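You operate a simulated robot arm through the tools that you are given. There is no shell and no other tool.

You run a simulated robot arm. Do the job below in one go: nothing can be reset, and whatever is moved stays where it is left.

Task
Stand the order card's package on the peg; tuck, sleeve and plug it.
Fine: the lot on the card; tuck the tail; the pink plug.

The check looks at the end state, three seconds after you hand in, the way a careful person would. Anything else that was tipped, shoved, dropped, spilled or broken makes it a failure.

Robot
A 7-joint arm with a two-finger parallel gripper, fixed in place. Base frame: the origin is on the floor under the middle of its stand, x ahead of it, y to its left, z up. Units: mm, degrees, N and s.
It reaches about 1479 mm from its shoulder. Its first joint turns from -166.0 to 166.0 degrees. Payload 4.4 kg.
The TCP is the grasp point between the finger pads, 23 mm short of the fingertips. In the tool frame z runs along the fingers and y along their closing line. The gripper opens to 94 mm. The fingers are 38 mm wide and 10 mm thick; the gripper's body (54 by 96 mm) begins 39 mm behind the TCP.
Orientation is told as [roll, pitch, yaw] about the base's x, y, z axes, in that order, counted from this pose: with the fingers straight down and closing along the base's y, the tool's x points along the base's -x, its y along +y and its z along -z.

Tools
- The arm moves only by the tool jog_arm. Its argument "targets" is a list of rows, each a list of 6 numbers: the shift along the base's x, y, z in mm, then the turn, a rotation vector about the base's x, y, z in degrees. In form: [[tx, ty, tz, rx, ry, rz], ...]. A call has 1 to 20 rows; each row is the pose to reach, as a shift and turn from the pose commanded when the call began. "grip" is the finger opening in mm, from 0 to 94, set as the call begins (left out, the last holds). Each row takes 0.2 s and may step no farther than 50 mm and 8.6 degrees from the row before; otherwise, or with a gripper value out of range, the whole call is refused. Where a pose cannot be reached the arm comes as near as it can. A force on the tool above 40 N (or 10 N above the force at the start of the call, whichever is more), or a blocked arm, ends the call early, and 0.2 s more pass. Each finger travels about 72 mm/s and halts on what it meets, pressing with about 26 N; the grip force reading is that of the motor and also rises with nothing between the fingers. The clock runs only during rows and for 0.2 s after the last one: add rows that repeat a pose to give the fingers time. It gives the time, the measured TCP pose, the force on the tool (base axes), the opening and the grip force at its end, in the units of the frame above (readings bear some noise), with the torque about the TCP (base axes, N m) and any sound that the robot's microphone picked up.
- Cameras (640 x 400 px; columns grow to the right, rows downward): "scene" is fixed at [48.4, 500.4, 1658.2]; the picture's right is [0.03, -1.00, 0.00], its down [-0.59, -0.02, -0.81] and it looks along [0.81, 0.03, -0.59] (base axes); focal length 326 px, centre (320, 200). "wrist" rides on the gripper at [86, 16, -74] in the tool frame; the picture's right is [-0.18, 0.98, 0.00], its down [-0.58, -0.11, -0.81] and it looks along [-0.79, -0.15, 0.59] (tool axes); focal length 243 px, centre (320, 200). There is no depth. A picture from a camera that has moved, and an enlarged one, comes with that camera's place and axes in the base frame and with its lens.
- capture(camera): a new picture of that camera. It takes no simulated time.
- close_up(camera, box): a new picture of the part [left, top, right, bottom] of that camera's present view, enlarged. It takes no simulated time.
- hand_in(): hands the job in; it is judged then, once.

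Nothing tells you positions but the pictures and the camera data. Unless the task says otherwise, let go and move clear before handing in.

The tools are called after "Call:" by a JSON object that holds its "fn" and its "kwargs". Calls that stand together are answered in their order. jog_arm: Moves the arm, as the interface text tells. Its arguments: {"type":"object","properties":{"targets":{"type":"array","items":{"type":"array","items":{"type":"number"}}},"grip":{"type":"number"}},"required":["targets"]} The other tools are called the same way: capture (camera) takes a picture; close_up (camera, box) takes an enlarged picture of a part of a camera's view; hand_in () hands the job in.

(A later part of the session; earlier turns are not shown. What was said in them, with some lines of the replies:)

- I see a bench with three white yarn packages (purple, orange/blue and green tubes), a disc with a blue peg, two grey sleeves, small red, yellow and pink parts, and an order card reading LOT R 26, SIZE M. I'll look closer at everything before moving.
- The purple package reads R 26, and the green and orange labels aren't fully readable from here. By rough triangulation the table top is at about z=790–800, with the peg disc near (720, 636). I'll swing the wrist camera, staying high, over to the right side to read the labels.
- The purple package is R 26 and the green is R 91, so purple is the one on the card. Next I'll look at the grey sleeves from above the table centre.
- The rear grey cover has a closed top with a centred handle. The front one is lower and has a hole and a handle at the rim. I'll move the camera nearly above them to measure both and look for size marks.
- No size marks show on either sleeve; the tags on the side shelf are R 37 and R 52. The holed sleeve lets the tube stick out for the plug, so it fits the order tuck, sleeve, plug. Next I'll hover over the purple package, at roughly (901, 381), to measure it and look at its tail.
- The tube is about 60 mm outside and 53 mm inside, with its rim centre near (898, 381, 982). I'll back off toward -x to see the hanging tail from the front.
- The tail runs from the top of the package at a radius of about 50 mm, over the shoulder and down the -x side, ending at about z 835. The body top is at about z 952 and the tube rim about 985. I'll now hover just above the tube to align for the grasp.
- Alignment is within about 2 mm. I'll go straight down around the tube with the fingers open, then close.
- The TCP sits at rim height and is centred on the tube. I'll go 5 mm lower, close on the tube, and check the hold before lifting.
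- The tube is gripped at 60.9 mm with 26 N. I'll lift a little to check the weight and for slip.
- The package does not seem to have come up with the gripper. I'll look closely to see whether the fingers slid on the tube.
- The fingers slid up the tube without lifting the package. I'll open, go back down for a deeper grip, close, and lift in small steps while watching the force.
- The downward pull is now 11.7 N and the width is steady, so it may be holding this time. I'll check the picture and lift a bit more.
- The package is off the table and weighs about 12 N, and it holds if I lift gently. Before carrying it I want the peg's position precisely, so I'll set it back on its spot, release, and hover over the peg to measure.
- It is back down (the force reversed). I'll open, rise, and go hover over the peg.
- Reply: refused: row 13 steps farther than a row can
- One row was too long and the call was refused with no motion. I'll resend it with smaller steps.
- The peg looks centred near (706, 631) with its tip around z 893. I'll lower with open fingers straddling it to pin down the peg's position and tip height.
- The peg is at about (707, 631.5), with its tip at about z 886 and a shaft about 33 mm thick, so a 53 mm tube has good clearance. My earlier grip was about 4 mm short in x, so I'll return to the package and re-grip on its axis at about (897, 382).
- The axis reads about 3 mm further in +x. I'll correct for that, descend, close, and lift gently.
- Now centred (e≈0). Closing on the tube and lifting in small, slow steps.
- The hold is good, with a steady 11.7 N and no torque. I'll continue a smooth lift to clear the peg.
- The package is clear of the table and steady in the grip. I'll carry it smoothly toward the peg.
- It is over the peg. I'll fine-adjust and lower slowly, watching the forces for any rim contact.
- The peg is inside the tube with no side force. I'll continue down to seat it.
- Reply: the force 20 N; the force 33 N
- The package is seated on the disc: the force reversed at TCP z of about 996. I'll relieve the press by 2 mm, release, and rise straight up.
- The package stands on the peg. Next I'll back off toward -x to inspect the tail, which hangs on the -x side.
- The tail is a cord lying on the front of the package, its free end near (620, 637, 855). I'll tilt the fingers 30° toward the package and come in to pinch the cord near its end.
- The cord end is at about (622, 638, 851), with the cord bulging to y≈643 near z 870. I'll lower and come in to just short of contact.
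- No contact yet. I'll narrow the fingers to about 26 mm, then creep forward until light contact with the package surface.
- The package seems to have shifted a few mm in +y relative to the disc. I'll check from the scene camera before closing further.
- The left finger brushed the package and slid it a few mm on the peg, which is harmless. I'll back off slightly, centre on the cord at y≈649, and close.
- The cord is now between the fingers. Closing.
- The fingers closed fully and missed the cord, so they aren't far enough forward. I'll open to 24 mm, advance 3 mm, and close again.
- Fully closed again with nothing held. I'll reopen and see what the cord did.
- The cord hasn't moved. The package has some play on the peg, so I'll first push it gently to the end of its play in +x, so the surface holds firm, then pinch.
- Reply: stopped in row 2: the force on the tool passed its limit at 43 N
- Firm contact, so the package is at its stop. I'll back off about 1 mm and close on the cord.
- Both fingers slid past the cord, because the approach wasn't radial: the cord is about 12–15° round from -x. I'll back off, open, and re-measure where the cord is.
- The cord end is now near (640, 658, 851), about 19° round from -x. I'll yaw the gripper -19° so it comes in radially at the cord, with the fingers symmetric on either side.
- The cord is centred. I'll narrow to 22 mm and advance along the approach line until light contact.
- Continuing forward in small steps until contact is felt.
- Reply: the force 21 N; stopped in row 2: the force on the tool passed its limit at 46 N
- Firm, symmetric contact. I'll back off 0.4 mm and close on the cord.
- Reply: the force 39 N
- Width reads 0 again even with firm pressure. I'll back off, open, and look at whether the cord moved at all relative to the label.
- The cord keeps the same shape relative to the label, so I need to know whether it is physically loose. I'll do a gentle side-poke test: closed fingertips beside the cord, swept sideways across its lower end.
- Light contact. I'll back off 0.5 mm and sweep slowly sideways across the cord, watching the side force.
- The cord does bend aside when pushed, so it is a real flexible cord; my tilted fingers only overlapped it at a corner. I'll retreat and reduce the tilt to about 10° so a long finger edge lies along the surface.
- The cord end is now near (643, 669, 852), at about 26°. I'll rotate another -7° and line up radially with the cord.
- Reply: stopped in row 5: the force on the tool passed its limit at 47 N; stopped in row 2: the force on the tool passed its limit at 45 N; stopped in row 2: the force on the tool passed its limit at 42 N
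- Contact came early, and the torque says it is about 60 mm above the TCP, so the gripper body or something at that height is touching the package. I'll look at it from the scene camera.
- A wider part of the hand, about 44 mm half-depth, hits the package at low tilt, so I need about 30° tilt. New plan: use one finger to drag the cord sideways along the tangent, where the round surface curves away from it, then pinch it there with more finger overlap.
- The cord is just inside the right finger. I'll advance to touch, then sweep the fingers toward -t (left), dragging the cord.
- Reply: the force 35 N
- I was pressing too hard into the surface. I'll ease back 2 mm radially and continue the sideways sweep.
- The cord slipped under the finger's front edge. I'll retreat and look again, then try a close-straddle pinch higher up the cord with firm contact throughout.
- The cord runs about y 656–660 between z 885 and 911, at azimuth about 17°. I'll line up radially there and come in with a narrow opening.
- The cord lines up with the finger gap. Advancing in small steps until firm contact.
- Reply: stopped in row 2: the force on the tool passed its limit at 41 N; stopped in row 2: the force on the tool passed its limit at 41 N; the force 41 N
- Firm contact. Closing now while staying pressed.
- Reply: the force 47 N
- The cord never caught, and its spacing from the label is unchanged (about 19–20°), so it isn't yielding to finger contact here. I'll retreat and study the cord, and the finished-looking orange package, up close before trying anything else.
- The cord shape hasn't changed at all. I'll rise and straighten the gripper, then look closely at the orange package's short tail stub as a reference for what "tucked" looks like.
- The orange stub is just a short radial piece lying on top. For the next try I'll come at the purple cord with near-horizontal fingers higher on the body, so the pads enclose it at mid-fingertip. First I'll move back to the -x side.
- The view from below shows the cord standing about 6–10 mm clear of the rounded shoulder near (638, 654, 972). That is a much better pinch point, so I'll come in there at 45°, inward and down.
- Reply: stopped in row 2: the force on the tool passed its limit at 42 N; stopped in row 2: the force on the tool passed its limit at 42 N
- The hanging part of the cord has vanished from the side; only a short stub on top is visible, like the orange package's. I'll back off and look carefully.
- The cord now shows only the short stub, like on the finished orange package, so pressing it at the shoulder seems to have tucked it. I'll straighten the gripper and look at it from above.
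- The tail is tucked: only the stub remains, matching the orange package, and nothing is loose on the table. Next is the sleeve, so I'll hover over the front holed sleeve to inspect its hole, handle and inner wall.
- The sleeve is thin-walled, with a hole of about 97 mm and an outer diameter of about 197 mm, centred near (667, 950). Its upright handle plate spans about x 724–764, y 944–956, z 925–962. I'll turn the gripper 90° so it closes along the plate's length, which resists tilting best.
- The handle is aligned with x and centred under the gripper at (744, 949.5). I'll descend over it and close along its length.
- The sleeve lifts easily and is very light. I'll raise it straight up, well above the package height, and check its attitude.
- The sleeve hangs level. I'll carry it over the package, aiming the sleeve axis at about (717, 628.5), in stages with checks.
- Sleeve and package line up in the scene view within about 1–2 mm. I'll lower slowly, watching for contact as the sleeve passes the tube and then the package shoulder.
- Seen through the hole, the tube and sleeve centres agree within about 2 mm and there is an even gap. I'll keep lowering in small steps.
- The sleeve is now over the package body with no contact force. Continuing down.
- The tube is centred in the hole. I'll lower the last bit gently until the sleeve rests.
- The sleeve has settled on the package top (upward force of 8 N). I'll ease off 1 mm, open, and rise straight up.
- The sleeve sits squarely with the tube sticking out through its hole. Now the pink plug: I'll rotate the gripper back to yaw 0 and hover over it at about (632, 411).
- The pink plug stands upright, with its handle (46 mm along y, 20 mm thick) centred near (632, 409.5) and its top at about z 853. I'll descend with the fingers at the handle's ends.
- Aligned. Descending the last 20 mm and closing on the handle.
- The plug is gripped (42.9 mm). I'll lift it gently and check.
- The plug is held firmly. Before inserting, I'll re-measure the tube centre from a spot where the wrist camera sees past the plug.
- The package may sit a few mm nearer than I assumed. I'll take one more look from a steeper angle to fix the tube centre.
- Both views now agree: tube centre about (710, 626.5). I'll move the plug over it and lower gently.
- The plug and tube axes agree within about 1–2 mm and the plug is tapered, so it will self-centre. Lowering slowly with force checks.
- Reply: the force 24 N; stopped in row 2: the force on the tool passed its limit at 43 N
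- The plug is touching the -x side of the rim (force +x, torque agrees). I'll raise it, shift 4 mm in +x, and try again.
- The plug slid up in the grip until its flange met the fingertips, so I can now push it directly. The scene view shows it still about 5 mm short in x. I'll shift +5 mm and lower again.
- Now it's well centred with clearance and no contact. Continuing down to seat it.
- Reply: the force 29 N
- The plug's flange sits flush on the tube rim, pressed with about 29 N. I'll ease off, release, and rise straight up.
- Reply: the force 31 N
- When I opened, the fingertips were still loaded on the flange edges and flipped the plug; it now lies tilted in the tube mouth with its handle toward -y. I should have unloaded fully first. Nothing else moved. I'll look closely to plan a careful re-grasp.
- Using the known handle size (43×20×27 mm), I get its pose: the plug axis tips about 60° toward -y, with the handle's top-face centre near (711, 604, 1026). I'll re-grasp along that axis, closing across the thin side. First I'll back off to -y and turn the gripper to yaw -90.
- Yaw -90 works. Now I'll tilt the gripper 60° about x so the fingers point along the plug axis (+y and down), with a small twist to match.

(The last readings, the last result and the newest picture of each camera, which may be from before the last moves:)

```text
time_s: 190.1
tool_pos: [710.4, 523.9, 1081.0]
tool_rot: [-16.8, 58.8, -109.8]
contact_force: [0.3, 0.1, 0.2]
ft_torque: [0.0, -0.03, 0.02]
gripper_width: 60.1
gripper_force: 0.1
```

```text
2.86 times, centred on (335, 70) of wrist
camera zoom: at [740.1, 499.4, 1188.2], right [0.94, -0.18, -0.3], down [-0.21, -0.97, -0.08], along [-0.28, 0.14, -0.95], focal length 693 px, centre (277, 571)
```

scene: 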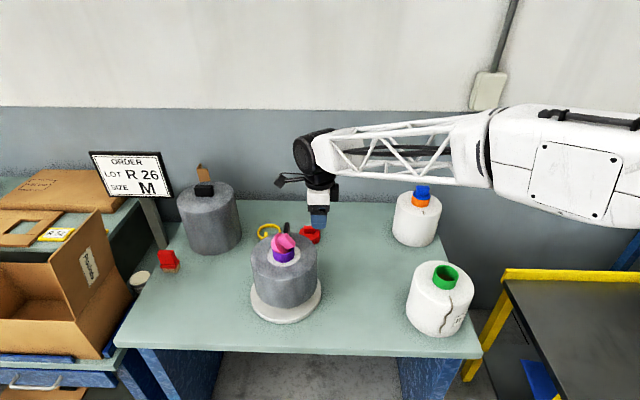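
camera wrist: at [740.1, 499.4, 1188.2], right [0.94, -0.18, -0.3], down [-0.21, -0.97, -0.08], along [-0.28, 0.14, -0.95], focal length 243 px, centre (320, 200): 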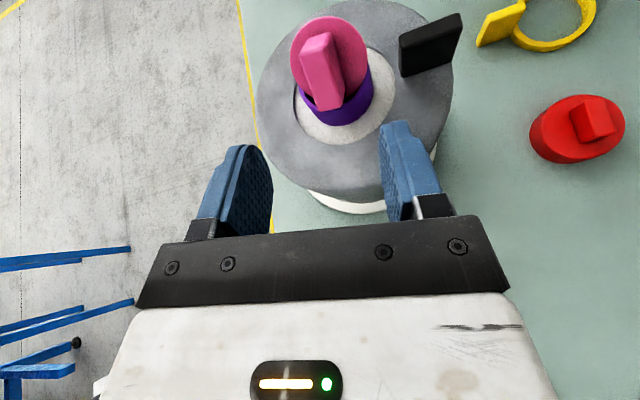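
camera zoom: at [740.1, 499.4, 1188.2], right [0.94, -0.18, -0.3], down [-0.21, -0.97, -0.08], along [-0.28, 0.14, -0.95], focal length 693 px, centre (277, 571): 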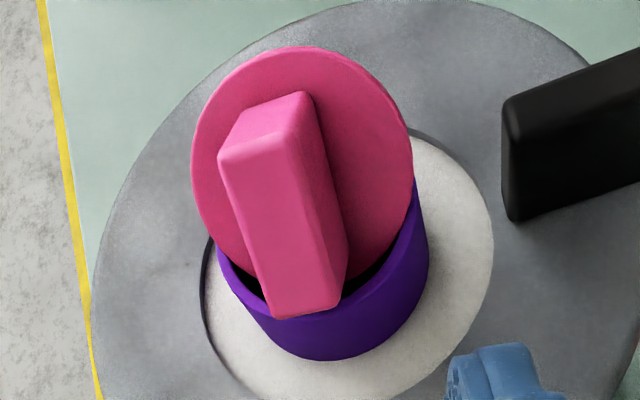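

The view is clear. The handle is centred on the tool axis, needing only a 5° twist back. I'll correct that and approach part-way along the axis.

Call:
{"fn": "jog_arm", "kwargs": {"targets": [[0, 0, 0, -0.2, -4.3, 2.5], [0.1, 14, -6.5, -0.2, -4.3, 2.5], [0.1, 28, -14, -0.2, -4.3, 2.5], [0.2, 42, -22, -0.2, -4.3, 2.5], [0.2, 53, -28, -0.2, -4.3, 2.5], [0.2, 53, -28, -0.2, -4.3, 2.5]]}}

Call:
{"fn": "close_up", "kwargs": {"camera": "wrist", "box": [200, 20, 440, 230]}}

Call:
{"fn": "close_up", "kwargs": {"camera": "scene", "box": [240, 190, 360, 290]}}

```text
time_s: 191.4
tool_pos: [710.0, 577.5, 1048.7]
tool_rot: [-8.6, 59.7, -100.1]
contact_force: [-0.4, 0.4, 0.1]
ft_torque: [-0.02, -0.02, 0.0]
gripper_width: 59.9
gripper_force: 0.0
```

```text
1.90 times, centred on (320, 125) of wrist
camera zoom: at [733.6, 555.1, 1158.6], right [0.96, -0.14, -0.23], down [-0.16, -0.98, -0.09], along [-0.21, 0.13, -0.97], focal length 462 px, centre (320, 343)
```

zoom: 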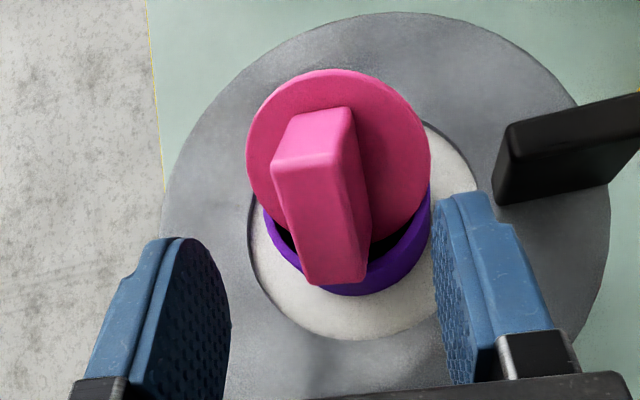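

```text
4.00 times, centred on (300, 240) of scene
camera zoom: at [48.4, 500.4, 1658.2], right [0.03, -1.0, 0.0], down [-0.59, -0.02, -0.81], along [0.81, 0.03, -0.59], focal length 1302 px, centre (400, 40)
```

zoom: 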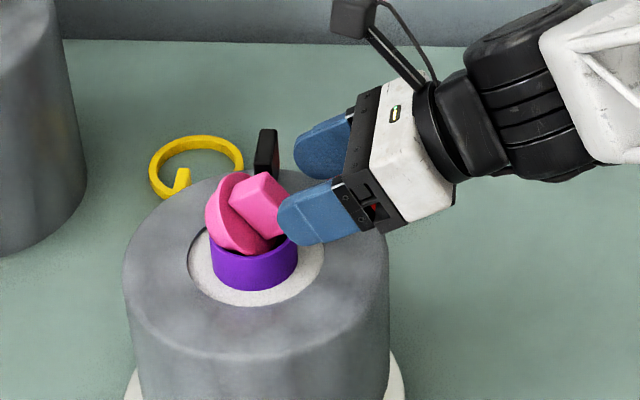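

Well aligned. Advancing the final 30 mm slowly along the axis.

Call:
{"fn": "jog_arm", "kwargs": {"targets": [[0.3, 9, -4, 0, 0, 0], [0.5, 18, -8.5, 0, 0, 0], [0.5, 24, -11.5, 0, 0, 0], [0.5, 27.3, -13.5, 0, 0, 0], [0.5, 27.3, -13.5, 0, 0, 0]]}}

Call:
{"fn": "close_up", "kwargs": {"camera": "wrist", "box": [200, 60, 440, 240]}}

Call:
{"fn": "close_up", "kwargs": {"camera": "scene", "box": [255, 205, 325, 275]}}

```text
time_s: 192.7
tool_pos: [710.6, 604.2, 1038.3]
tool_rot: [-8.5, 59.8, -100.1]
contact_force: [0.1, -0.2, -0.5]
ft_torque: [-0.01, 0.03, 0.0]
gripper_width: 59.8
gripper_force: 0.0
```

```text
2.22 times, centred on (320, 150) of wrist
camera zoom: at [734.1, 582.3, 1148.2], right [0.96, -0.14, -0.23], down [-0.16, -0.98, -0.09], along [-0.21, 0.13, -0.97], focal length 539 px, centre (320, 311)
```

zoom: 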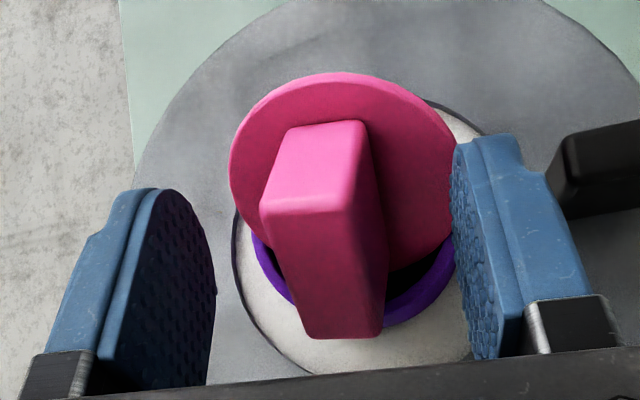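

```text
5.71 times, centred on (290, 240) of scene
camera zoom: at [48.4, 500.4, 1658.2], right [0.03, -1.0, 0.0], down [-0.59, -0.02, -0.81], along [0.81, 0.03, -0.59], focal length 1861 px, centre (491, -29)
```

zoom: 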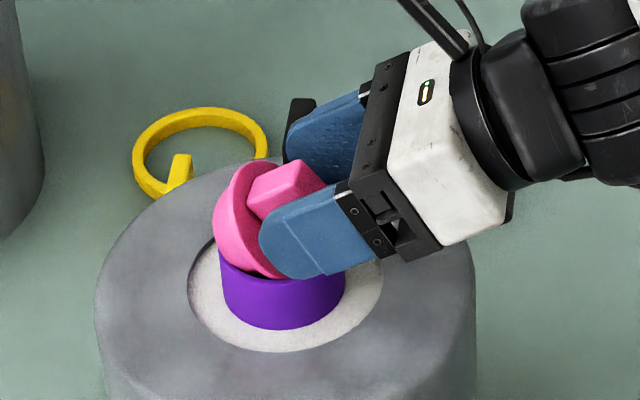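

The handle is centred between the fingers with no contact. Closing.

Call:
{"fn": "jog_arm", "kwargs": {"targets": [[0, 0, 0, 0, 0, 0], [0, 0, 0, 0, 0, 0], [0, 0, 0, 0, 0, 0], [0, 0, 0, 0, 0, 0]], "grip": 5}}

Call:
{"fn": "close_up", "kwargs": {"camera": "wrist", "box": [200, 60, 440, 240]}}

Call:
{"fn": "close_up", "kwargs": {"camera": "scene", "box": [255, 205, 325, 275]}}

```text
time_s: 193.7
tool_pos: [710.6, 604.8, 1039.0]
tool_rot: [-8.4, 59.8, -100.0]
contact_force: [3.5, -0.5, 4.6]
ft_torque: [0.12, -0.06, -0.09]
gripper_width: 19.1
gripper_force: 25.8
```

```text
2.22 times, centred on (320, 150) of wrist
camera zoom: at [734.2, 582.2, 1148.6], right [0.96, -0.14, -0.23], down [-0.16, -0.98, -0.09], along [-0.21, 0.13, -0.97], focal length 539 px, centre (320, 311)
```

zoom: 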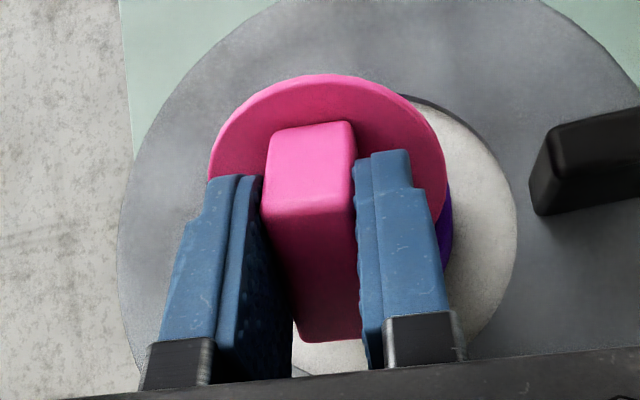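

```text
5.71 times, centred on (290, 240) of scene
camera zoom: at [48.4, 500.4, 1658.2], right [0.03, -1.0, 0.0], down [-0.59, -0.02, -0.81], along [0.81, 0.03, -0.59], focal length 1861 px, centre (491, -29)
```

zoom: 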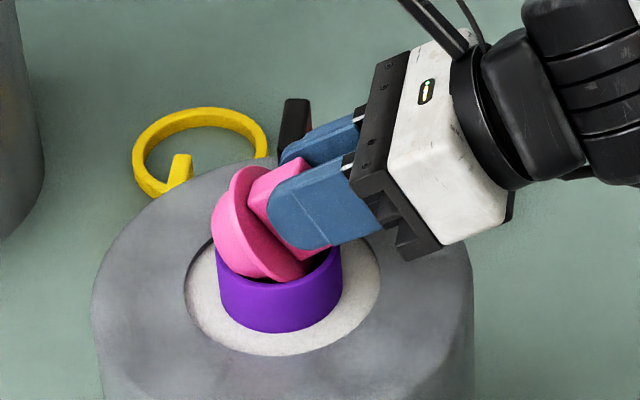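

The plug is re-gripped by its thin side (19.1 mm). I'll lift it straight up out of the tube mouth, gently.

Call:
{"fn": "jog_arm", "kwargs": {"targets": [[0, 0, 3, 0, 0, 0], [0, 0, 8, 0, 0, 0], [0, 0, 14, 0, 0, 0], [0, 0, 20, 0, 0, 0], [0, 0, 20, 0, 0, 0]]}}

Call:
{"fn": "close_up", "kwargs": {"camera": "scene", "box": [235, 200, 335, 330]}}

Call:
{"fn": "jog_arm", "kwargs": {"targets": [[0, 0, 10, 0, 0, 0], [0, 0, 22, 0, 0, 0], [0, 0, 36, 0, 0, 0], [0, 0, 50, 0, 0, 0], [0, 0, 60, 0, 0, 0], [0, 0, 60, 0, 0, 0]]}}

Call:
{"fn": "close_up", "kwargs": {"camera": "scene", "box": [235, 180, 335, 330]}}

Call:
{"fn": "close_up", "kwargs": {"camera": "wrist", "box": [200, 60, 440, 240]}}

```text
time_s: 194.8
tool_pos: [709.9, 605.6, 1058.2]
tool_rot: [-8.5, 59.8, -100.0]
contact_force: [-0.8, 0.2, 1.1]
ft_torque: [-0.03, 0.0, -0.02]
gripper_width: 19.1
gripper_force: 25.4
```

```text
3.08 times, centred on (285, 265) of scene
camera zoom: at [48.4, 500.4, 1658.2], right [0.03, -1.0, 0.0], down [-0.59, -0.02, -0.81], along [0.81, 0.03, -0.59], focal length 1002 px, centre (428, 0)
```

zoom: 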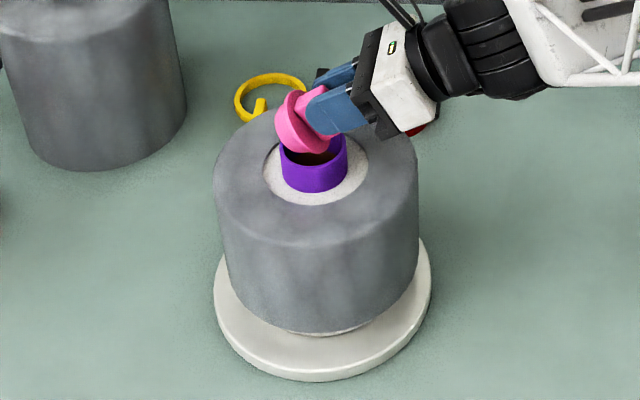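

```text
time_s: 196.2
tool_pos: [710.0, 603.4, 1118.2]
tool_rot: [-8.5, 59.8, -100.1]
contact_force: [-0.2, -0.1, -0.2]
ft_torque: [0.02, 0.0, 0.0]
gripper_width: 18.9
gripper_force: 26.1
```

```text
2.67 times, centred on (285, 255) of scene
camera zoom: at [48.4, 500.4, 1658.2], right [0.03, -1.0, 0.0], down [-0.59, -0.02, -0.81], along [0.81, 0.03, -0.59], focal length 868 px, centre (413, 53)
```

zoom: 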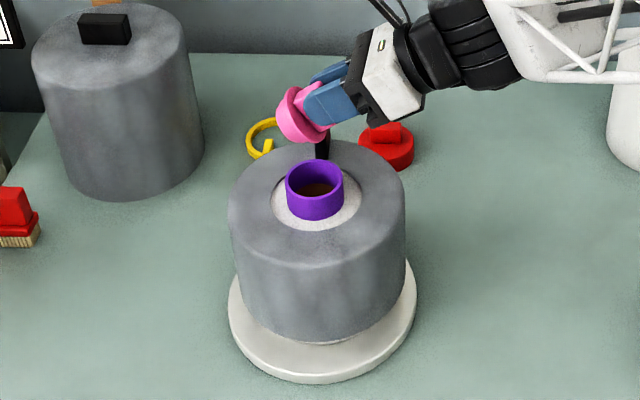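

```text
2.22 times, centred on (320, 150) of wrist
camera zoom: at [733.6, 581.8, 1227.5], right [0.96, -0.14, -0.23], down [-0.16, -0.98, -0.09], along [-0.21, 0.13, -0.97], focal length 539 px, centre (320, 311)
```

zoom: 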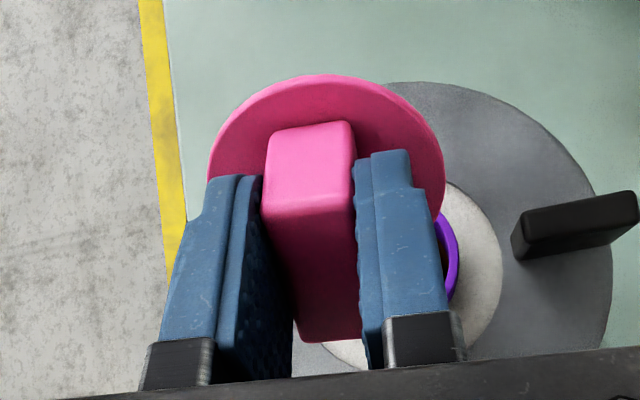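

The plug came free cleanly and is aligned with the tool axis. I'll rotate the gripper back upright so the plug stands vertical.

Call:
{"fn": "jog_arm", "kwargs": {"targets": [[0, 0, 2, -7.5, 0, 0], [0, 2, 4, -15, 0, 0], [1, 4, 6, -22.5, 0, 0], [2, 7, 8, -30, 0, 0], [3, 10, 8, -37.5, 0, 0], [4, 13, 8, -45, 0, 0], [5, 16, 8, -52.5, 0, 0], [6, 19, 8, -60, 0, 0], [6, 19, 8, -60, 0, 0]]}}

Call:
{"fn": "capture", "kwargs": {"camera": "wrist"}}

Call:
{"fn": "close_up", "kwargs": {"camera": "scene", "box": [245, 190, 325, 270]}}

Call:
{"fn": "close_up", "kwargs": {"camera": "wrist", "box": [220, 40, 420, 230]}}

```text
time_s: 198.2
tool_pos: [716.5, 624.1, 1125.9]
tool_rot: [0.3, 0.1, -94.9]
contact_force: [-0.2, 0.4, 0.5]
ft_torque: [0.03, -0.03, 0.03]
gripper_width: 18.8
gripper_force: 26.6
```

```text
taken
camera wrist: at [739.9, 708.4, 1199.6], right [0.96, -0.27, 0.0], down [-0.16, -0.57, 0.81], along [-0.21, -0.78, -0.59], focal length 243 px, centre (320, 200)
```

wrist: 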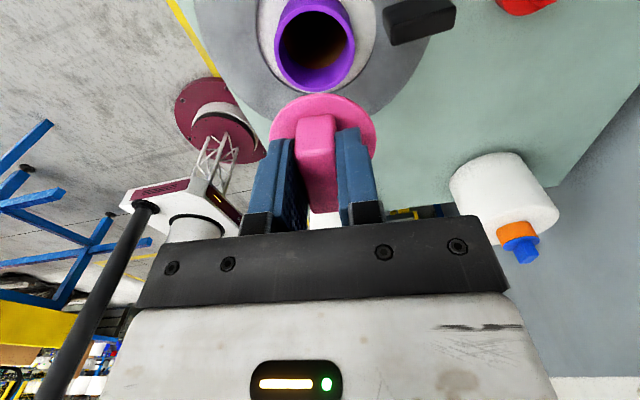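

```text
5.00 times, centred on (285, 230) of scene
camera zoom: at [48.4, 500.4, 1658.2], right [0.03, -1.0, 0.0], down [-0.59, -0.02, -0.81], along [0.81, 0.03, -0.59], focal length 1628 px, centre (495, 50)
```

zoom: 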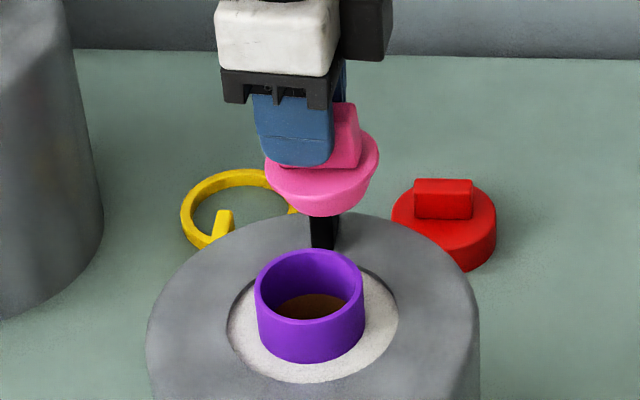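

```text
2.11 times, centred on (320, 135) of wrist
camera zoom: at [739.9, 708.4, 1199.6], right [0.96, -0.27, 0.0], down [-0.16, -0.57, 0.81], along [-0.21, -0.78, -0.59], focal length 511 px, centre (320, 337)
```

zoom: 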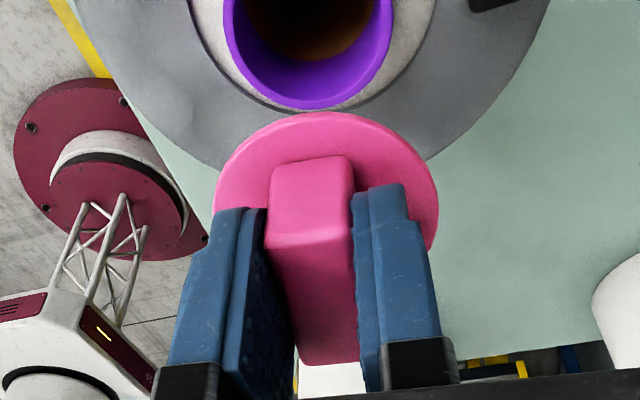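

Call:
{"fn": "close_up", "kwargs": {"camera": "scene", "box": [268, 205, 308, 240]}}

```text
11.43 times, centred on (288, 222) of scene
camera zoom: at [48.4, 500.4, 1658.2], right [0.03, -1.0, 0.0], down [-0.59, -0.02, -0.81], along [0.81, 0.03, -0.59], focal length 3721 px, centre (686, -57)
```

zoom: 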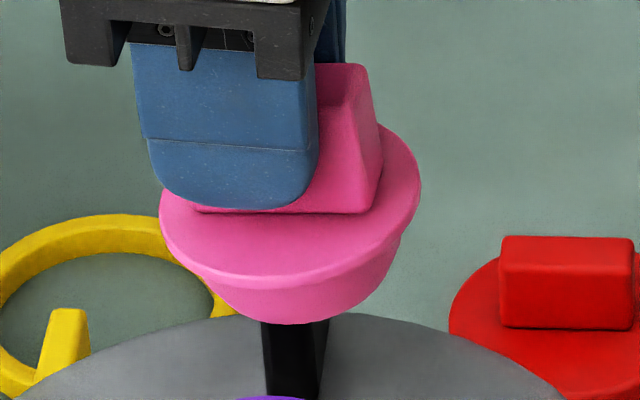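

The plug is nearly upright and needs a shift of about +10 mm in y and -2.5 mm in x to line up with the tube. I'll apply that plus a small 3° tilt correction and lower part-way for another check.

Call:
{"fn": "jog_arm", "kwargs": {"targets": [[-1, 3, 0, 1.5, 0, 0], [-2, 7, 0, 3, 0, 0], [-2.5, 10, -8, 3, 0, 0], [-2.5, 10, -20, 3, 0, 0], [-2.5, 10, -32, 3, 0, 0], [-2.5, 10, -40, 3, 0, 0], [-2.5, 10, -40, 3, 0, 0]]}}

Call:
{"fn": "close_up", "kwargs": {"camera": "scene", "box": [262, 215, 312, 260]}}

Call:
{"fn": "close_up", "kwargs": {"camera": "wrist", "box": [240, 0, 400, 140]}}

```text
time_s: 199.8
tool_pos: [715.0, 634.6, 1086.4]
tool_rot: [0.0, 3.0, -94.9]
contact_force: [0.1, 0.5, -0.1]
ft_torque: [0.04, -0.01, 0.02]
gripper_width: 18.9
gripper_force: 25.8
```

```text
8.89 times, centred on (287, 238) of scene
camera zoom: at [48.4, 500.4, 1658.2], right [0.03, -1.0, 0.0], down [-0.59, -0.02, -0.81], along [0.81, 0.03, -0.59], focal length 2894 px, centre (613, -133)
```

zoom: 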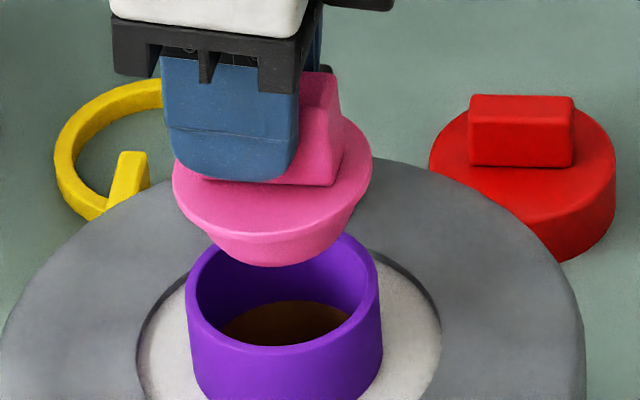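

```text
2.86 times, centred on (320, 70) of wrist
camera zoom: at [736.7, 714.7, 1164.1], right [0.96, -0.27, -0.01], down [-0.16, -0.61, 0.77], along [-0.21, -0.74, -0.63], focal length 693 px, centre (320, 571)
```

zoom: 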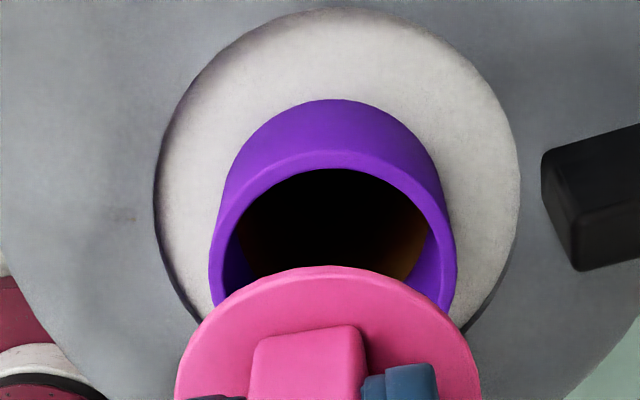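

Now aligned in y, with only a ~2–3° residual tilt. I'll make a fine correction and continue lowering in small steps.

Call:
{"fn": "jog_arm", "kwargs": {"targets": [[0.7, -0.5, -3, 1, 0, 0], [1.3, -1, -8, 2, 0, 0], [1.3, -1, -14, 2, 0, 0], [1.3, -1, -20, 2, 0, 0], [1.3, -1, -24, 2, 0, 0], [1.3, -1, -24, 2, 0, 0]]}}

Call:
{"fn": "close_up", "kwargs": {"camera": "scene", "box": [262, 220, 312, 265]}}

Call:
{"fn": "close_up", "kwargs": {"camera": "wrist", "box": [240, 40, 400, 180]}}

```text
time_s: 201.2
tool_pos: [716.2, 632.6, 1062.5]
tool_rot: [-0.2, 5.1, -95.1]
contact_force: [-0.2, -1.0, 0.5]
ft_torque: [0.03, 0.02, 0.01]
gripper_width: 18.9
gripper_force: 26.8
```

```text
8.89 times, centred on (287, 242) of scene
camera zoom: at [48.4, 500.4, 1658.2], right [0.03, -1.0, 0.0], down [-0.59, -0.02, -0.81], along [0.81, 0.03, -0.59], focal length 2894 px, centre (613, -178)
```

zoom: 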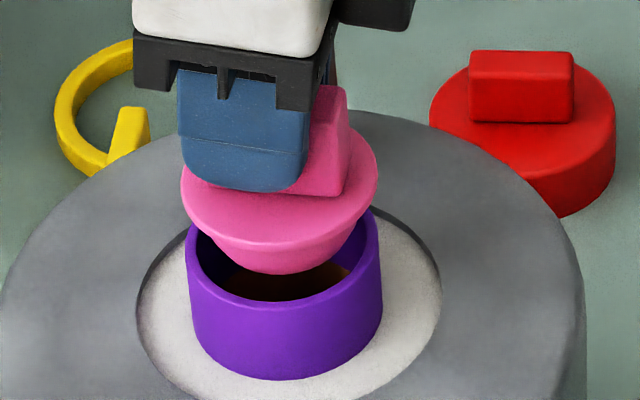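

```text
2.86 times, centred on (320, 110) of wrist
camera zoom: at [738.6, 710.5, 1142.6], right [0.96, -0.27, -0.02], down [-0.16, -0.64, 0.75], along [-0.21, -0.72, -0.66], focal length 693 px, centre (320, 457)
```

zoom: 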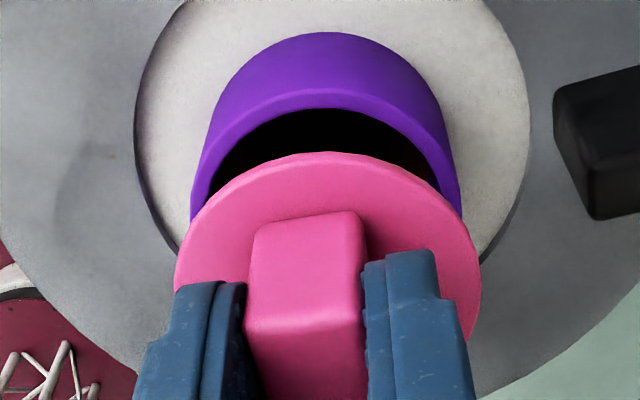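

Aligned within about 1 mm in both views. Lowering into the tube.

Call:
{"fn": "jog_arm", "kwargs": {"targets": [[0, 0, -3, 0, 0, 0], [0, 0, -6, 0, 0, 0], [0, 0, -9, 0, 0, 0], [0, 0, -9, 0, 0, 0]]}}

Call:
{"fn": "jog_arm", "kwargs": {"targets": [[0, 0, -2.5, 0, 0, 0], [0, 0, -5, 0, 0, 0], [0, 0, -5, 0, 0, 0]]}}

Call:
{"fn": "jog_arm", "kwargs": {"targets": [[0, 0, -2, 0, 0, 0], [0, 0, -4, 0, 0, 0], [0, 0, -4, 0, 0, 0]]}}

Call:
{"fn": "close_up", "kwargs": {"camera": "scene", "box": [262, 220, 312, 265]}}

```text
time_s: 202.2
tool_pos: [715.8, 632.7, 1052.3]
tool_rot: [-0.2, 5.0, -95.1]
contact_force: [0.5, 0.3, -0.2]
ft_torque: [-0.02, 0.01, 0.01]
gripper_width: 19.1
gripper_force: 26.3
```

```text
time_s: 203.1
tool_pos: [715.9, 632.6, 1048.7]
tool_rot: [-0.3, 5.2, -95.2]
contact_force: [0.8, 0.2, -1.0]
ft_torque: [-0.03, 0.01, 0.0]
gripper_width: 19.0
gripper_force: 25.8
```

```text
time_s: 203.8
tool_pos: [715.2, 631.9, 1044.6]
tool_rot: [-0.2, 5.1, -95.0]
contact_force: [0.3, 0.4, -1.0]
ft_torque: [0.01, 0.0, 0.03]
gripper_width: 18.6
gripper_force: 25.9
```

```text
8.89 times, centred on (287, 242) of scene
camera zoom: at [48.4, 500.4, 1658.2], right [0.03, -1.0, 0.0], down [-0.59, -0.02, -0.81], along [0.81, 0.03, -0.59], focal length 2894 px, centre (613, -178)
```

zoom: 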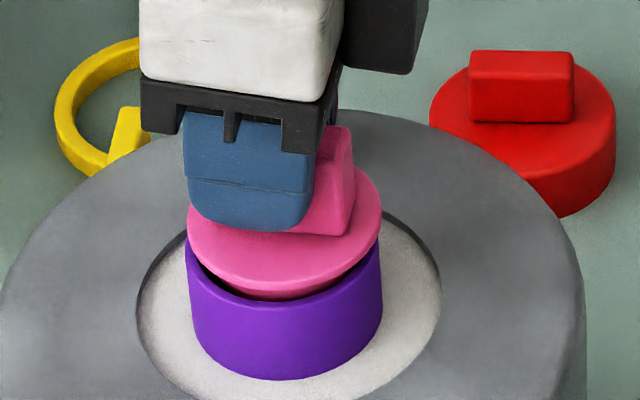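

It's entering freely. The flange still looks a few degrees low on its +y side, so I'll level it by +3° and go on down.

Call:
{"fn": "jog_arm", "kwargs": {"targets": [[0, -0.8, 0, 1.5, 0, 0], [0, -1.6, 0, 3, 0, 0], [0, -1.6, -2.5, 3, 0, 0], [0, -1.6, -5, 3, 0, 0], [0, -1.6, -5, 3, 0, 0]]}}

Call:
{"fn": "close_up", "kwargs": {"camera": "scene", "box": [262, 220, 312, 265]}}

Call:
{"fn": "jog_arm", "kwargs": {"targets": [[0, 0, -1.5, 0, 0, 0], [0, 0, -3, 0, 0, 0], [0, 0, -3, 0, 0, 0]]}}

Call:
{"fn": "jog_arm", "kwargs": {"targets": [[0, 0, -1.5, 0, 0, 0], [0, 0, -3, 0, 0, 0], [0, 0, -3, 0, 0, 0]]}}

Call:
{"fn": "close_up", "kwargs": {"camera": "scene", "box": [262, 220, 312, 265]}}

```text
time_s: 205.1
tool_pos: [715.3, 631.8, 1040.1]
tool_rot: [-0.4, 8.0, -95.1]
contact_force: [-0.2, -0.1, -0.2]
ft_torque: [0.03, -0.03, -0.02]
gripper_width: 19.1
gripper_force: 26.4
```

```text
8.89 times, centred on (287, 242) of scene
camera zoom: at [48.4, 500.4, 1658.2], right [0.03, -1.0, 0.0], down [-0.59, -0.02, -0.81], along [0.81, 0.03, -0.59], focal length 2894 px, centre (613, -178)
```

zoom: 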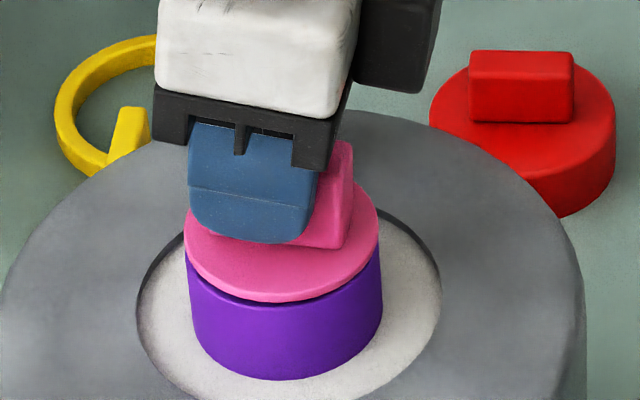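

```text
time_s: 205.8
tool_pos: [716.4, 630.3, 1038.3]
tool_rot: [-0.4, 8.2, -95.0]
contact_force: [-2.4, 3.0, 16.9]
ft_torque: [-0.43, 0.03, -0.02]
gripper_width: 18.9
gripper_force: 26.1
```

```text
time_s: 206.7
tool_pos: [715.6, 631.6, 1034.8]
tool_rot: [-0.4, 8.2, -95.1]
contact_force: [-2.9, 5.8, 19.3]
ft_torque: [0.06, -0.02, 0.02]
gripper_width: 19.3
gripper_force: 26.0
```

```text
8.89 times, centred on (287, 242) of scene
camera zoom: at [48.4, 500.4, 1658.2], right [0.03, -1.0, 0.0], down [-0.59, -0.02, -0.81], along [0.81, 0.03, -0.59], focal length 2894 px, centre (613, -178)
```

zoom: 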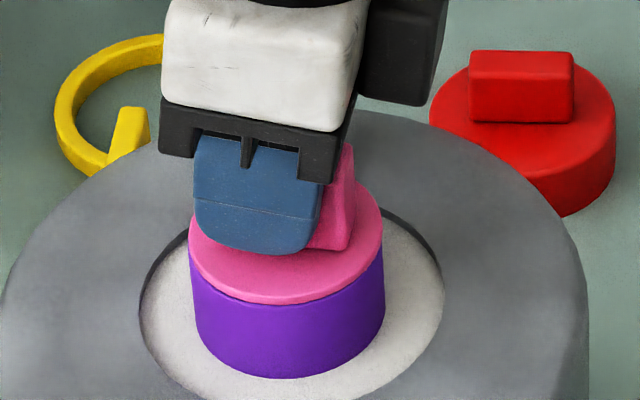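

The flange is flush on the rim. This time I'll unload completely before opening: raising in sub-millimetre steps until the vertical force is about zero.

Call:
{"fn": "jog_arm", "kwargs": {"targets": [[0, 0, 1, 0, 0, 0], [0, 0, 1, 0, 0, 0]]}}

Call:
{"fn": "jog_arm", "kwargs": {"targets": [[0, 0, 0.8, 0, 0, 0], [0, 0, 0.8, 0, 0, 0]]}}

Call:
{"fn": "jog_arm", "kwargs": {"targets": [[0, 0, 0.8, 0, 0, 0], [0, 0, 0.8, 0, 0, 0]]}}

```text
time_s: 207.2
tool_pos: [716.0, 630.8, 1034.1]
tool_rot: [-0.4, 8.0, -95.1]
contact_force: [-2.8, 5.3, 14.0]
ft_torque: [0.31, -0.08, 0.09]
gripper_width: 19.0
gripper_force: 26.0
```

```text
time_s: 207.8
tool_pos: [716.3, 630.3, 1034.9]
tool_rot: [-0.5, 8.2, -95.1]
contact_force: [-1.1, 1.6, 2.9]
ft_torque: [-0.02, 0.0, 0.01]
gripper_width: 19.1
gripper_force: 25.5
```

```text
time_s: 208.4
tool_pos: [716.8, 631.4, 1035.4]
tool_rot: [-0.5, 8.1, -95.1]
contact_force: [-0.3, 0.0, -0.4]
ft_torque: [0.0, 0.02, -0.04]
gripper_width: 18.8
gripper_force: 26.0
```

Unloaded (all forces near zero). I'll check that the plug is still flush, then open a little.

Call:
{"fn": "close_up", "kwargs": {"camera": "scene", "box": [262, 220, 312, 265]}}

Call:
{"fn": "close_up", "kwargs": {"camera": "wrist", "box": [220, 40, 420, 230]}}

```text
8.89 times, centred on (287, 242) of scene
camera zoom: at [48.4, 500.4, 1658.2], right [0.03, -1.0, 0.0], down [-0.59, -0.02, -0.81], along [0.81, 0.03, -0.59], focal length 2894 px, centre (613, -178)
```

zoom: 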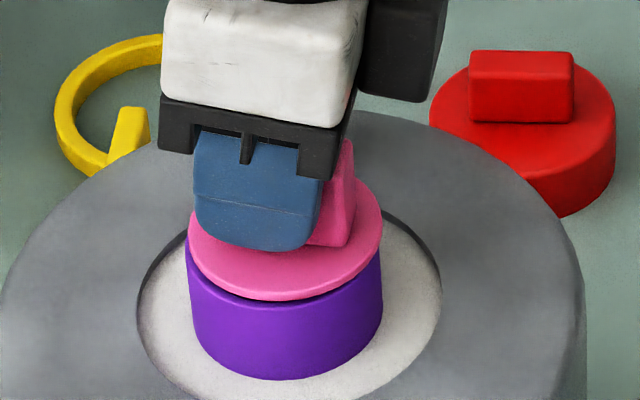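

```text
2.11 times, centred on (320, 135) of wrist
camera zoom: at [739.3, 703.9, 1120.7], right [0.96, -0.27, -0.03], down [-0.16, -0.68, 0.72], along [-0.21, -0.69, -0.7], focal length 511 px, centre (320, 337)
```

zoom: 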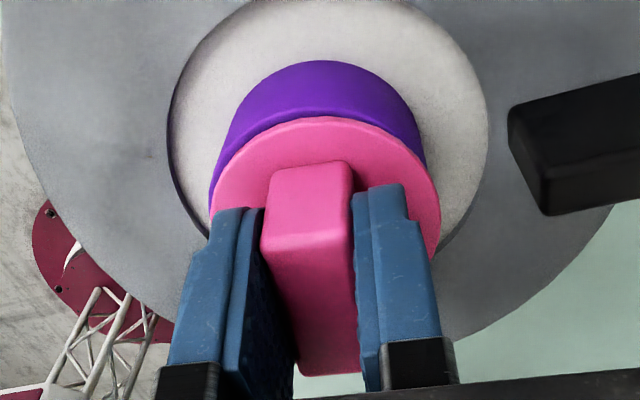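

Still in place, maybe a hair proud. Opening the fingers to just clear the handle, without moving the arm.

Call:
{"fn": "jog_arm", "kwargs": {"targets": [[0, 0, 0, 0, 0, 0], [0, 0, 0, 0, 0, 0], [0, 0, 0, 0, 0, 0]], "grip": 36}}

Call:
{"fn": "close_up", "kwargs": {"camera": "scene", "box": [262, 220, 312, 265]}}

Call:
{"fn": "close_up", "kwargs": {"camera": "wrist", "box": [220, 40, 420, 230]}}

```text
time_s: 209.2
tool_pos: [716.4, 630.9, 1037.4]
tool_rot: [-0.4, 8.1, -95.2]
contact_force: [0.6, 0.0, 0.9]
ft_torque: [0.01, 0.02, 0.04]
gripper_width: 36.0
gripper_force: 0.0
```

```text
8.89 times, centred on (287, 242) of scene
camera zoom: at [48.4, 500.4, 1658.2], right [0.03, -1.0, 0.0], down [-0.59, -0.02, -0.81], along [0.81, 0.03, -0.59], focal length 2894 px, centre (613, -178)
```

zoom: 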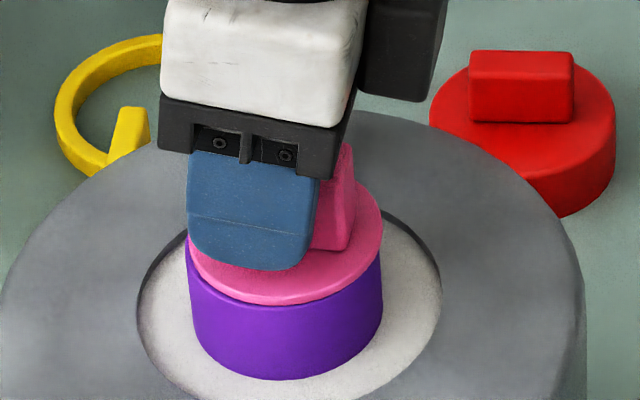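

```text
2.11 times, centred on (320, 135) of wrist
camera zoom: at [739.2, 704.0, 1120.9], right [0.96, -0.27, -0.03], down [-0.16, -0.68, 0.72], along [-0.21, -0.68, -0.7], focal length 511 px, centre (320, 337)
```

zoom: 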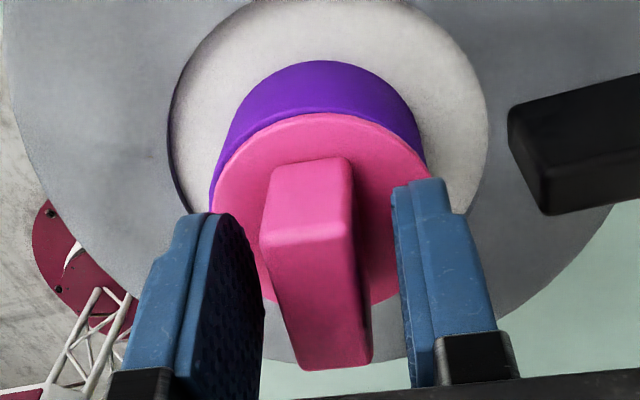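

The plug dropped flush onto the rim and stayed upright. I'll open a bit more and withdraw straight up.

Call:
{"fn": "jog_arm", "kwargs": {"targets": [[0, 0, 0, 0, 0, 0], [0, -0.7, 5, 0, 0, 0], [0, -2, 14, 0, 0, 0], [0, -4, 28, 0, 0, 0], [0, -7, 50, 0, 0, 0], [0, -10, 80, 0, 0, 0], [0, -14, 115, 0, 0, 0], [0, -14, 115, 0, 0, 0]], "grip": 50}}

Call:
{"fn": "capture", "kwargs": {"camera": "scene"}}

Call:
{"fn": "close_up", "kwargs": {"camera": "scene", "box": [235, 210, 335, 335]}}

Call:
{"fn": "close_up", "kwargs": {"camera": "wrist", "box": [220, 0, 420, 160]}}

```text
time_s: 211.1
tool_pos: [716.1, 617.1, 1153.3]
tool_rot: [-0.4, 8.2, -95.1]
contact_force: [-0.5, 1.1, -0.3]
ft_torque: [0.0, 0.03, -0.01]
gripper_width: 50.1
gripper_force: 0.1
```

```text
taken
```

scene: 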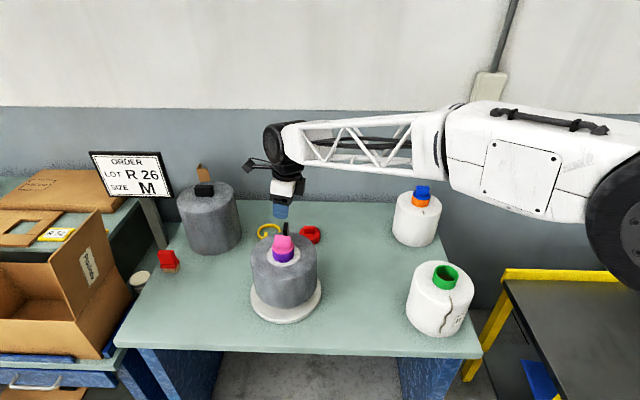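

```text
3.20 times, centred on (285, 272) of scene
camera zoom: at [48.4, 500.4, 1658.2], right [0.03, -1.0, 0.0], down [-0.59, -0.02, -0.81], along [0.81, 0.03, -0.59], focal length 1042 px, centre (432, -32)
```

zoom: 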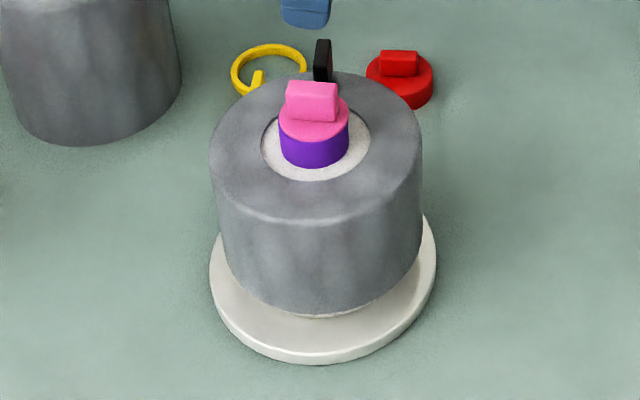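

```text
2.50 times, centred on (320, 80) of wrist
camera zoom: at [739.7, 690.4, 1237.7], right [0.96, -0.27, -0.03], down [-0.16, -0.68, 0.72], along [-0.21, -0.68, -0.7], focal length 606 px, centre (320, 500)
```

zoom: 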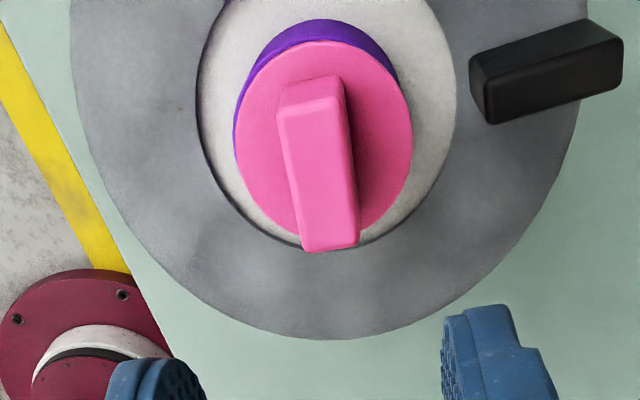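

The plug sits upright and flush with its flange on the rim. I'll zoom in once more on the seat and the sleeve edge, and check the neighbouring items.

Call:
{"fn": "close_up", "kwargs": {"camera": "scene", "box": [262, 225, 312, 270]}}

Call:
{"fn": "close_up", "kwargs": {"camera": "scene", "box": [240, 270, 330, 330]}}

Call:
{"fn": "close_up", "kwargs": {"camera": "scene", "box": [380, 170, 500, 345]}}

```text
8.89 times, centred on (287, 248) of scene
camera zoom: at [48.4, 500.4, 1658.2], right [0.03, -1.0, 0.0], down [-0.59, -0.02, -0.81], along [0.81, 0.03, -0.59], focal length 2894 px, centre (613, -222)
```

zoom: 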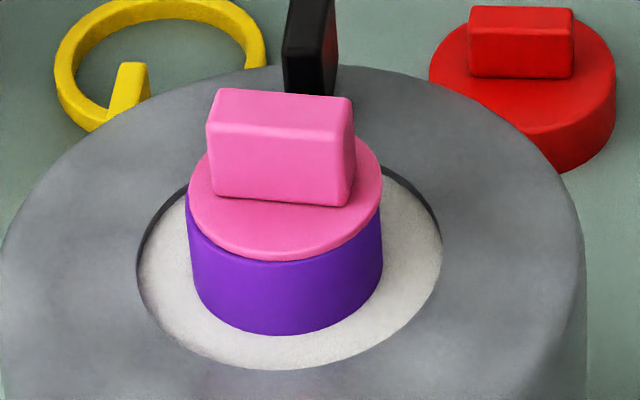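

```text
6.67 times, centred on (285, 300) of scene
camera zoom: at [48.4, 500.4, 1658.2], right [0.03, -1.0, 0.0], down [-0.59, -0.02, -0.81], along [0.81, 0.03, -0.59], focal length 2171 px, centre (553, -467)
```

zoom: 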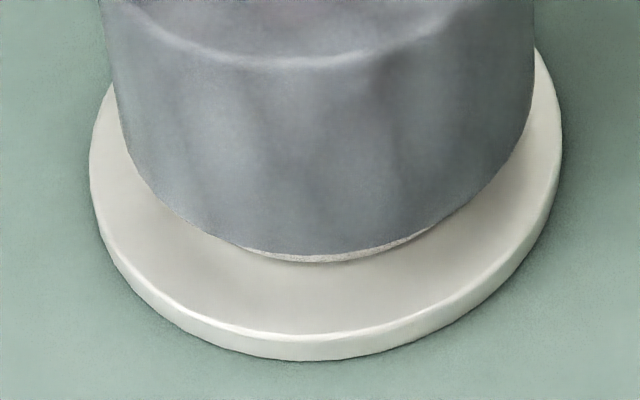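

```text
2.29 times, centred on (440, 258) of scene
camera zoom: at [48.4, 500.4, 1658.2], right [0.03, -1.0, 0.0], down [-0.59, -0.02, -0.81], along [0.81, 0.03, -0.59], focal length 744 px, centre (46, 69)
```

zoom: 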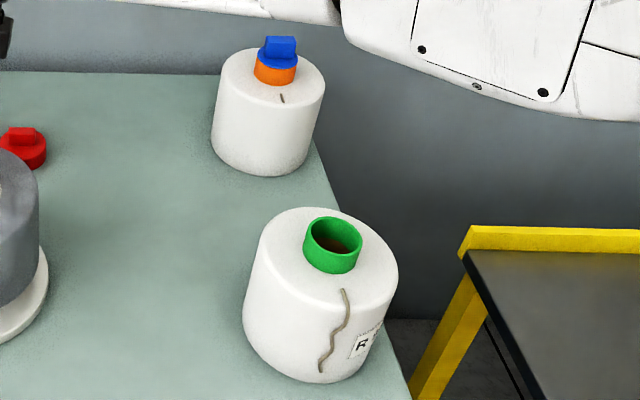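

Everything looks right: plug flush, sleeve seated, package on the peg, and the other items where they started. I'll retreat the arm up and away from the work.

Call:
{"fn": "jog_arm", "kwargs": {"targets": [[0, 0, 40, -4, 0, 0], [0, -5, 80, -8, 0, 0], [-10, -30, 110, -8, 0, 0], [-25, -65, 130, -8, 0, 0], [-45, -100, 145, -8, 0, 0], [-65, -135, 155, -8, 0, 0], [-85, -170, 160, -8, 0, 0], [-105, -205, 165, -8, 0, 0], [-105, -205, 165, -8, 0, 0]], "grip": 60}}

Call:
{"fn": "capture", "kwargs": {"camera": "scene"}}

Call:
{"fn": "close_up", "kwargs": {"camera": "scene", "box": [225, 200, 345, 335]}}

```text
time_s: 213.1
tool_pos: [610.3, 410.2, 1316.3]
tool_rot: [0.3, 0.2, -95.0]
contact_force: [0.3, 0.4, -0.3]
ft_torque: [-0.02, 0.04, -0.03]
gripper_width: 59.9
gripper_force: 0.2
```

```text
taken
```

scene: 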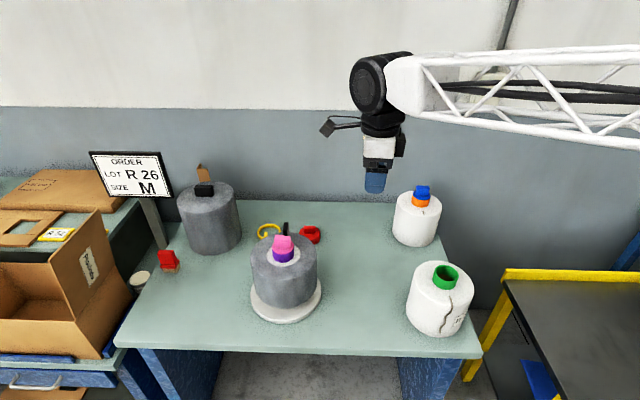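

```text
2.96 times, centred on (285, 268) of scene
camera zoom: at [48.4, 500.4, 1658.2], right [0.03, -1.0, 0.0], down [-0.59, -0.02, -0.81], along [0.81, 0.03, -0.59], focal length 965 px, centre (424, 0)
```

zoom: 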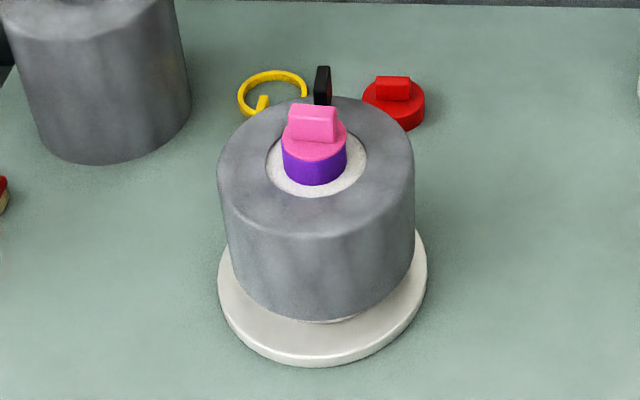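

The R 26 package stands on the peg with its tail tucked. The holed sleeve is over it, the pink plug is flush in the tube, the arm is clear, and nothing else was tipped or moved. Handing in.

Call:
{"fn": "hand_in", "kwargs": {}}

```text
The job is handed in.
```

The job is handed in. The R 26 package is standing on the peg, tucked, sleeved and plugged with the pink plug. In the last pictures nothing else had moved, and the gripper is open and clear.

- **Package:** The purple-tube package carries the R 26 label and stands on the peg. It sits roughly a centimetre off the disc's centre, because it slid within its play on the peg while I worked on the tail.
- **Tail:** I couldn't pinch it. The hanging part disappeared when I pressed the fingertips on the cord at the package's shoulder. Only a short stub shows on top, like the one on the finished orange package, and I saw nothing loose on the table. I took that as tucked, but I didn't see where the end went.
- **Sleeve:** I used the grey sleeve with the hole, since the closed one would have blocked the plug. I found no size marks on either, so I couldn't confirm it is the M on the card. It rests on the package top and leaves a thin strip of package showing above the disc.
- **Plug:** The first release flipped the plug over in the tube mouth. I re-gripped it, set it again and unloaded the fingers before opening; it now sits flush on the rim.
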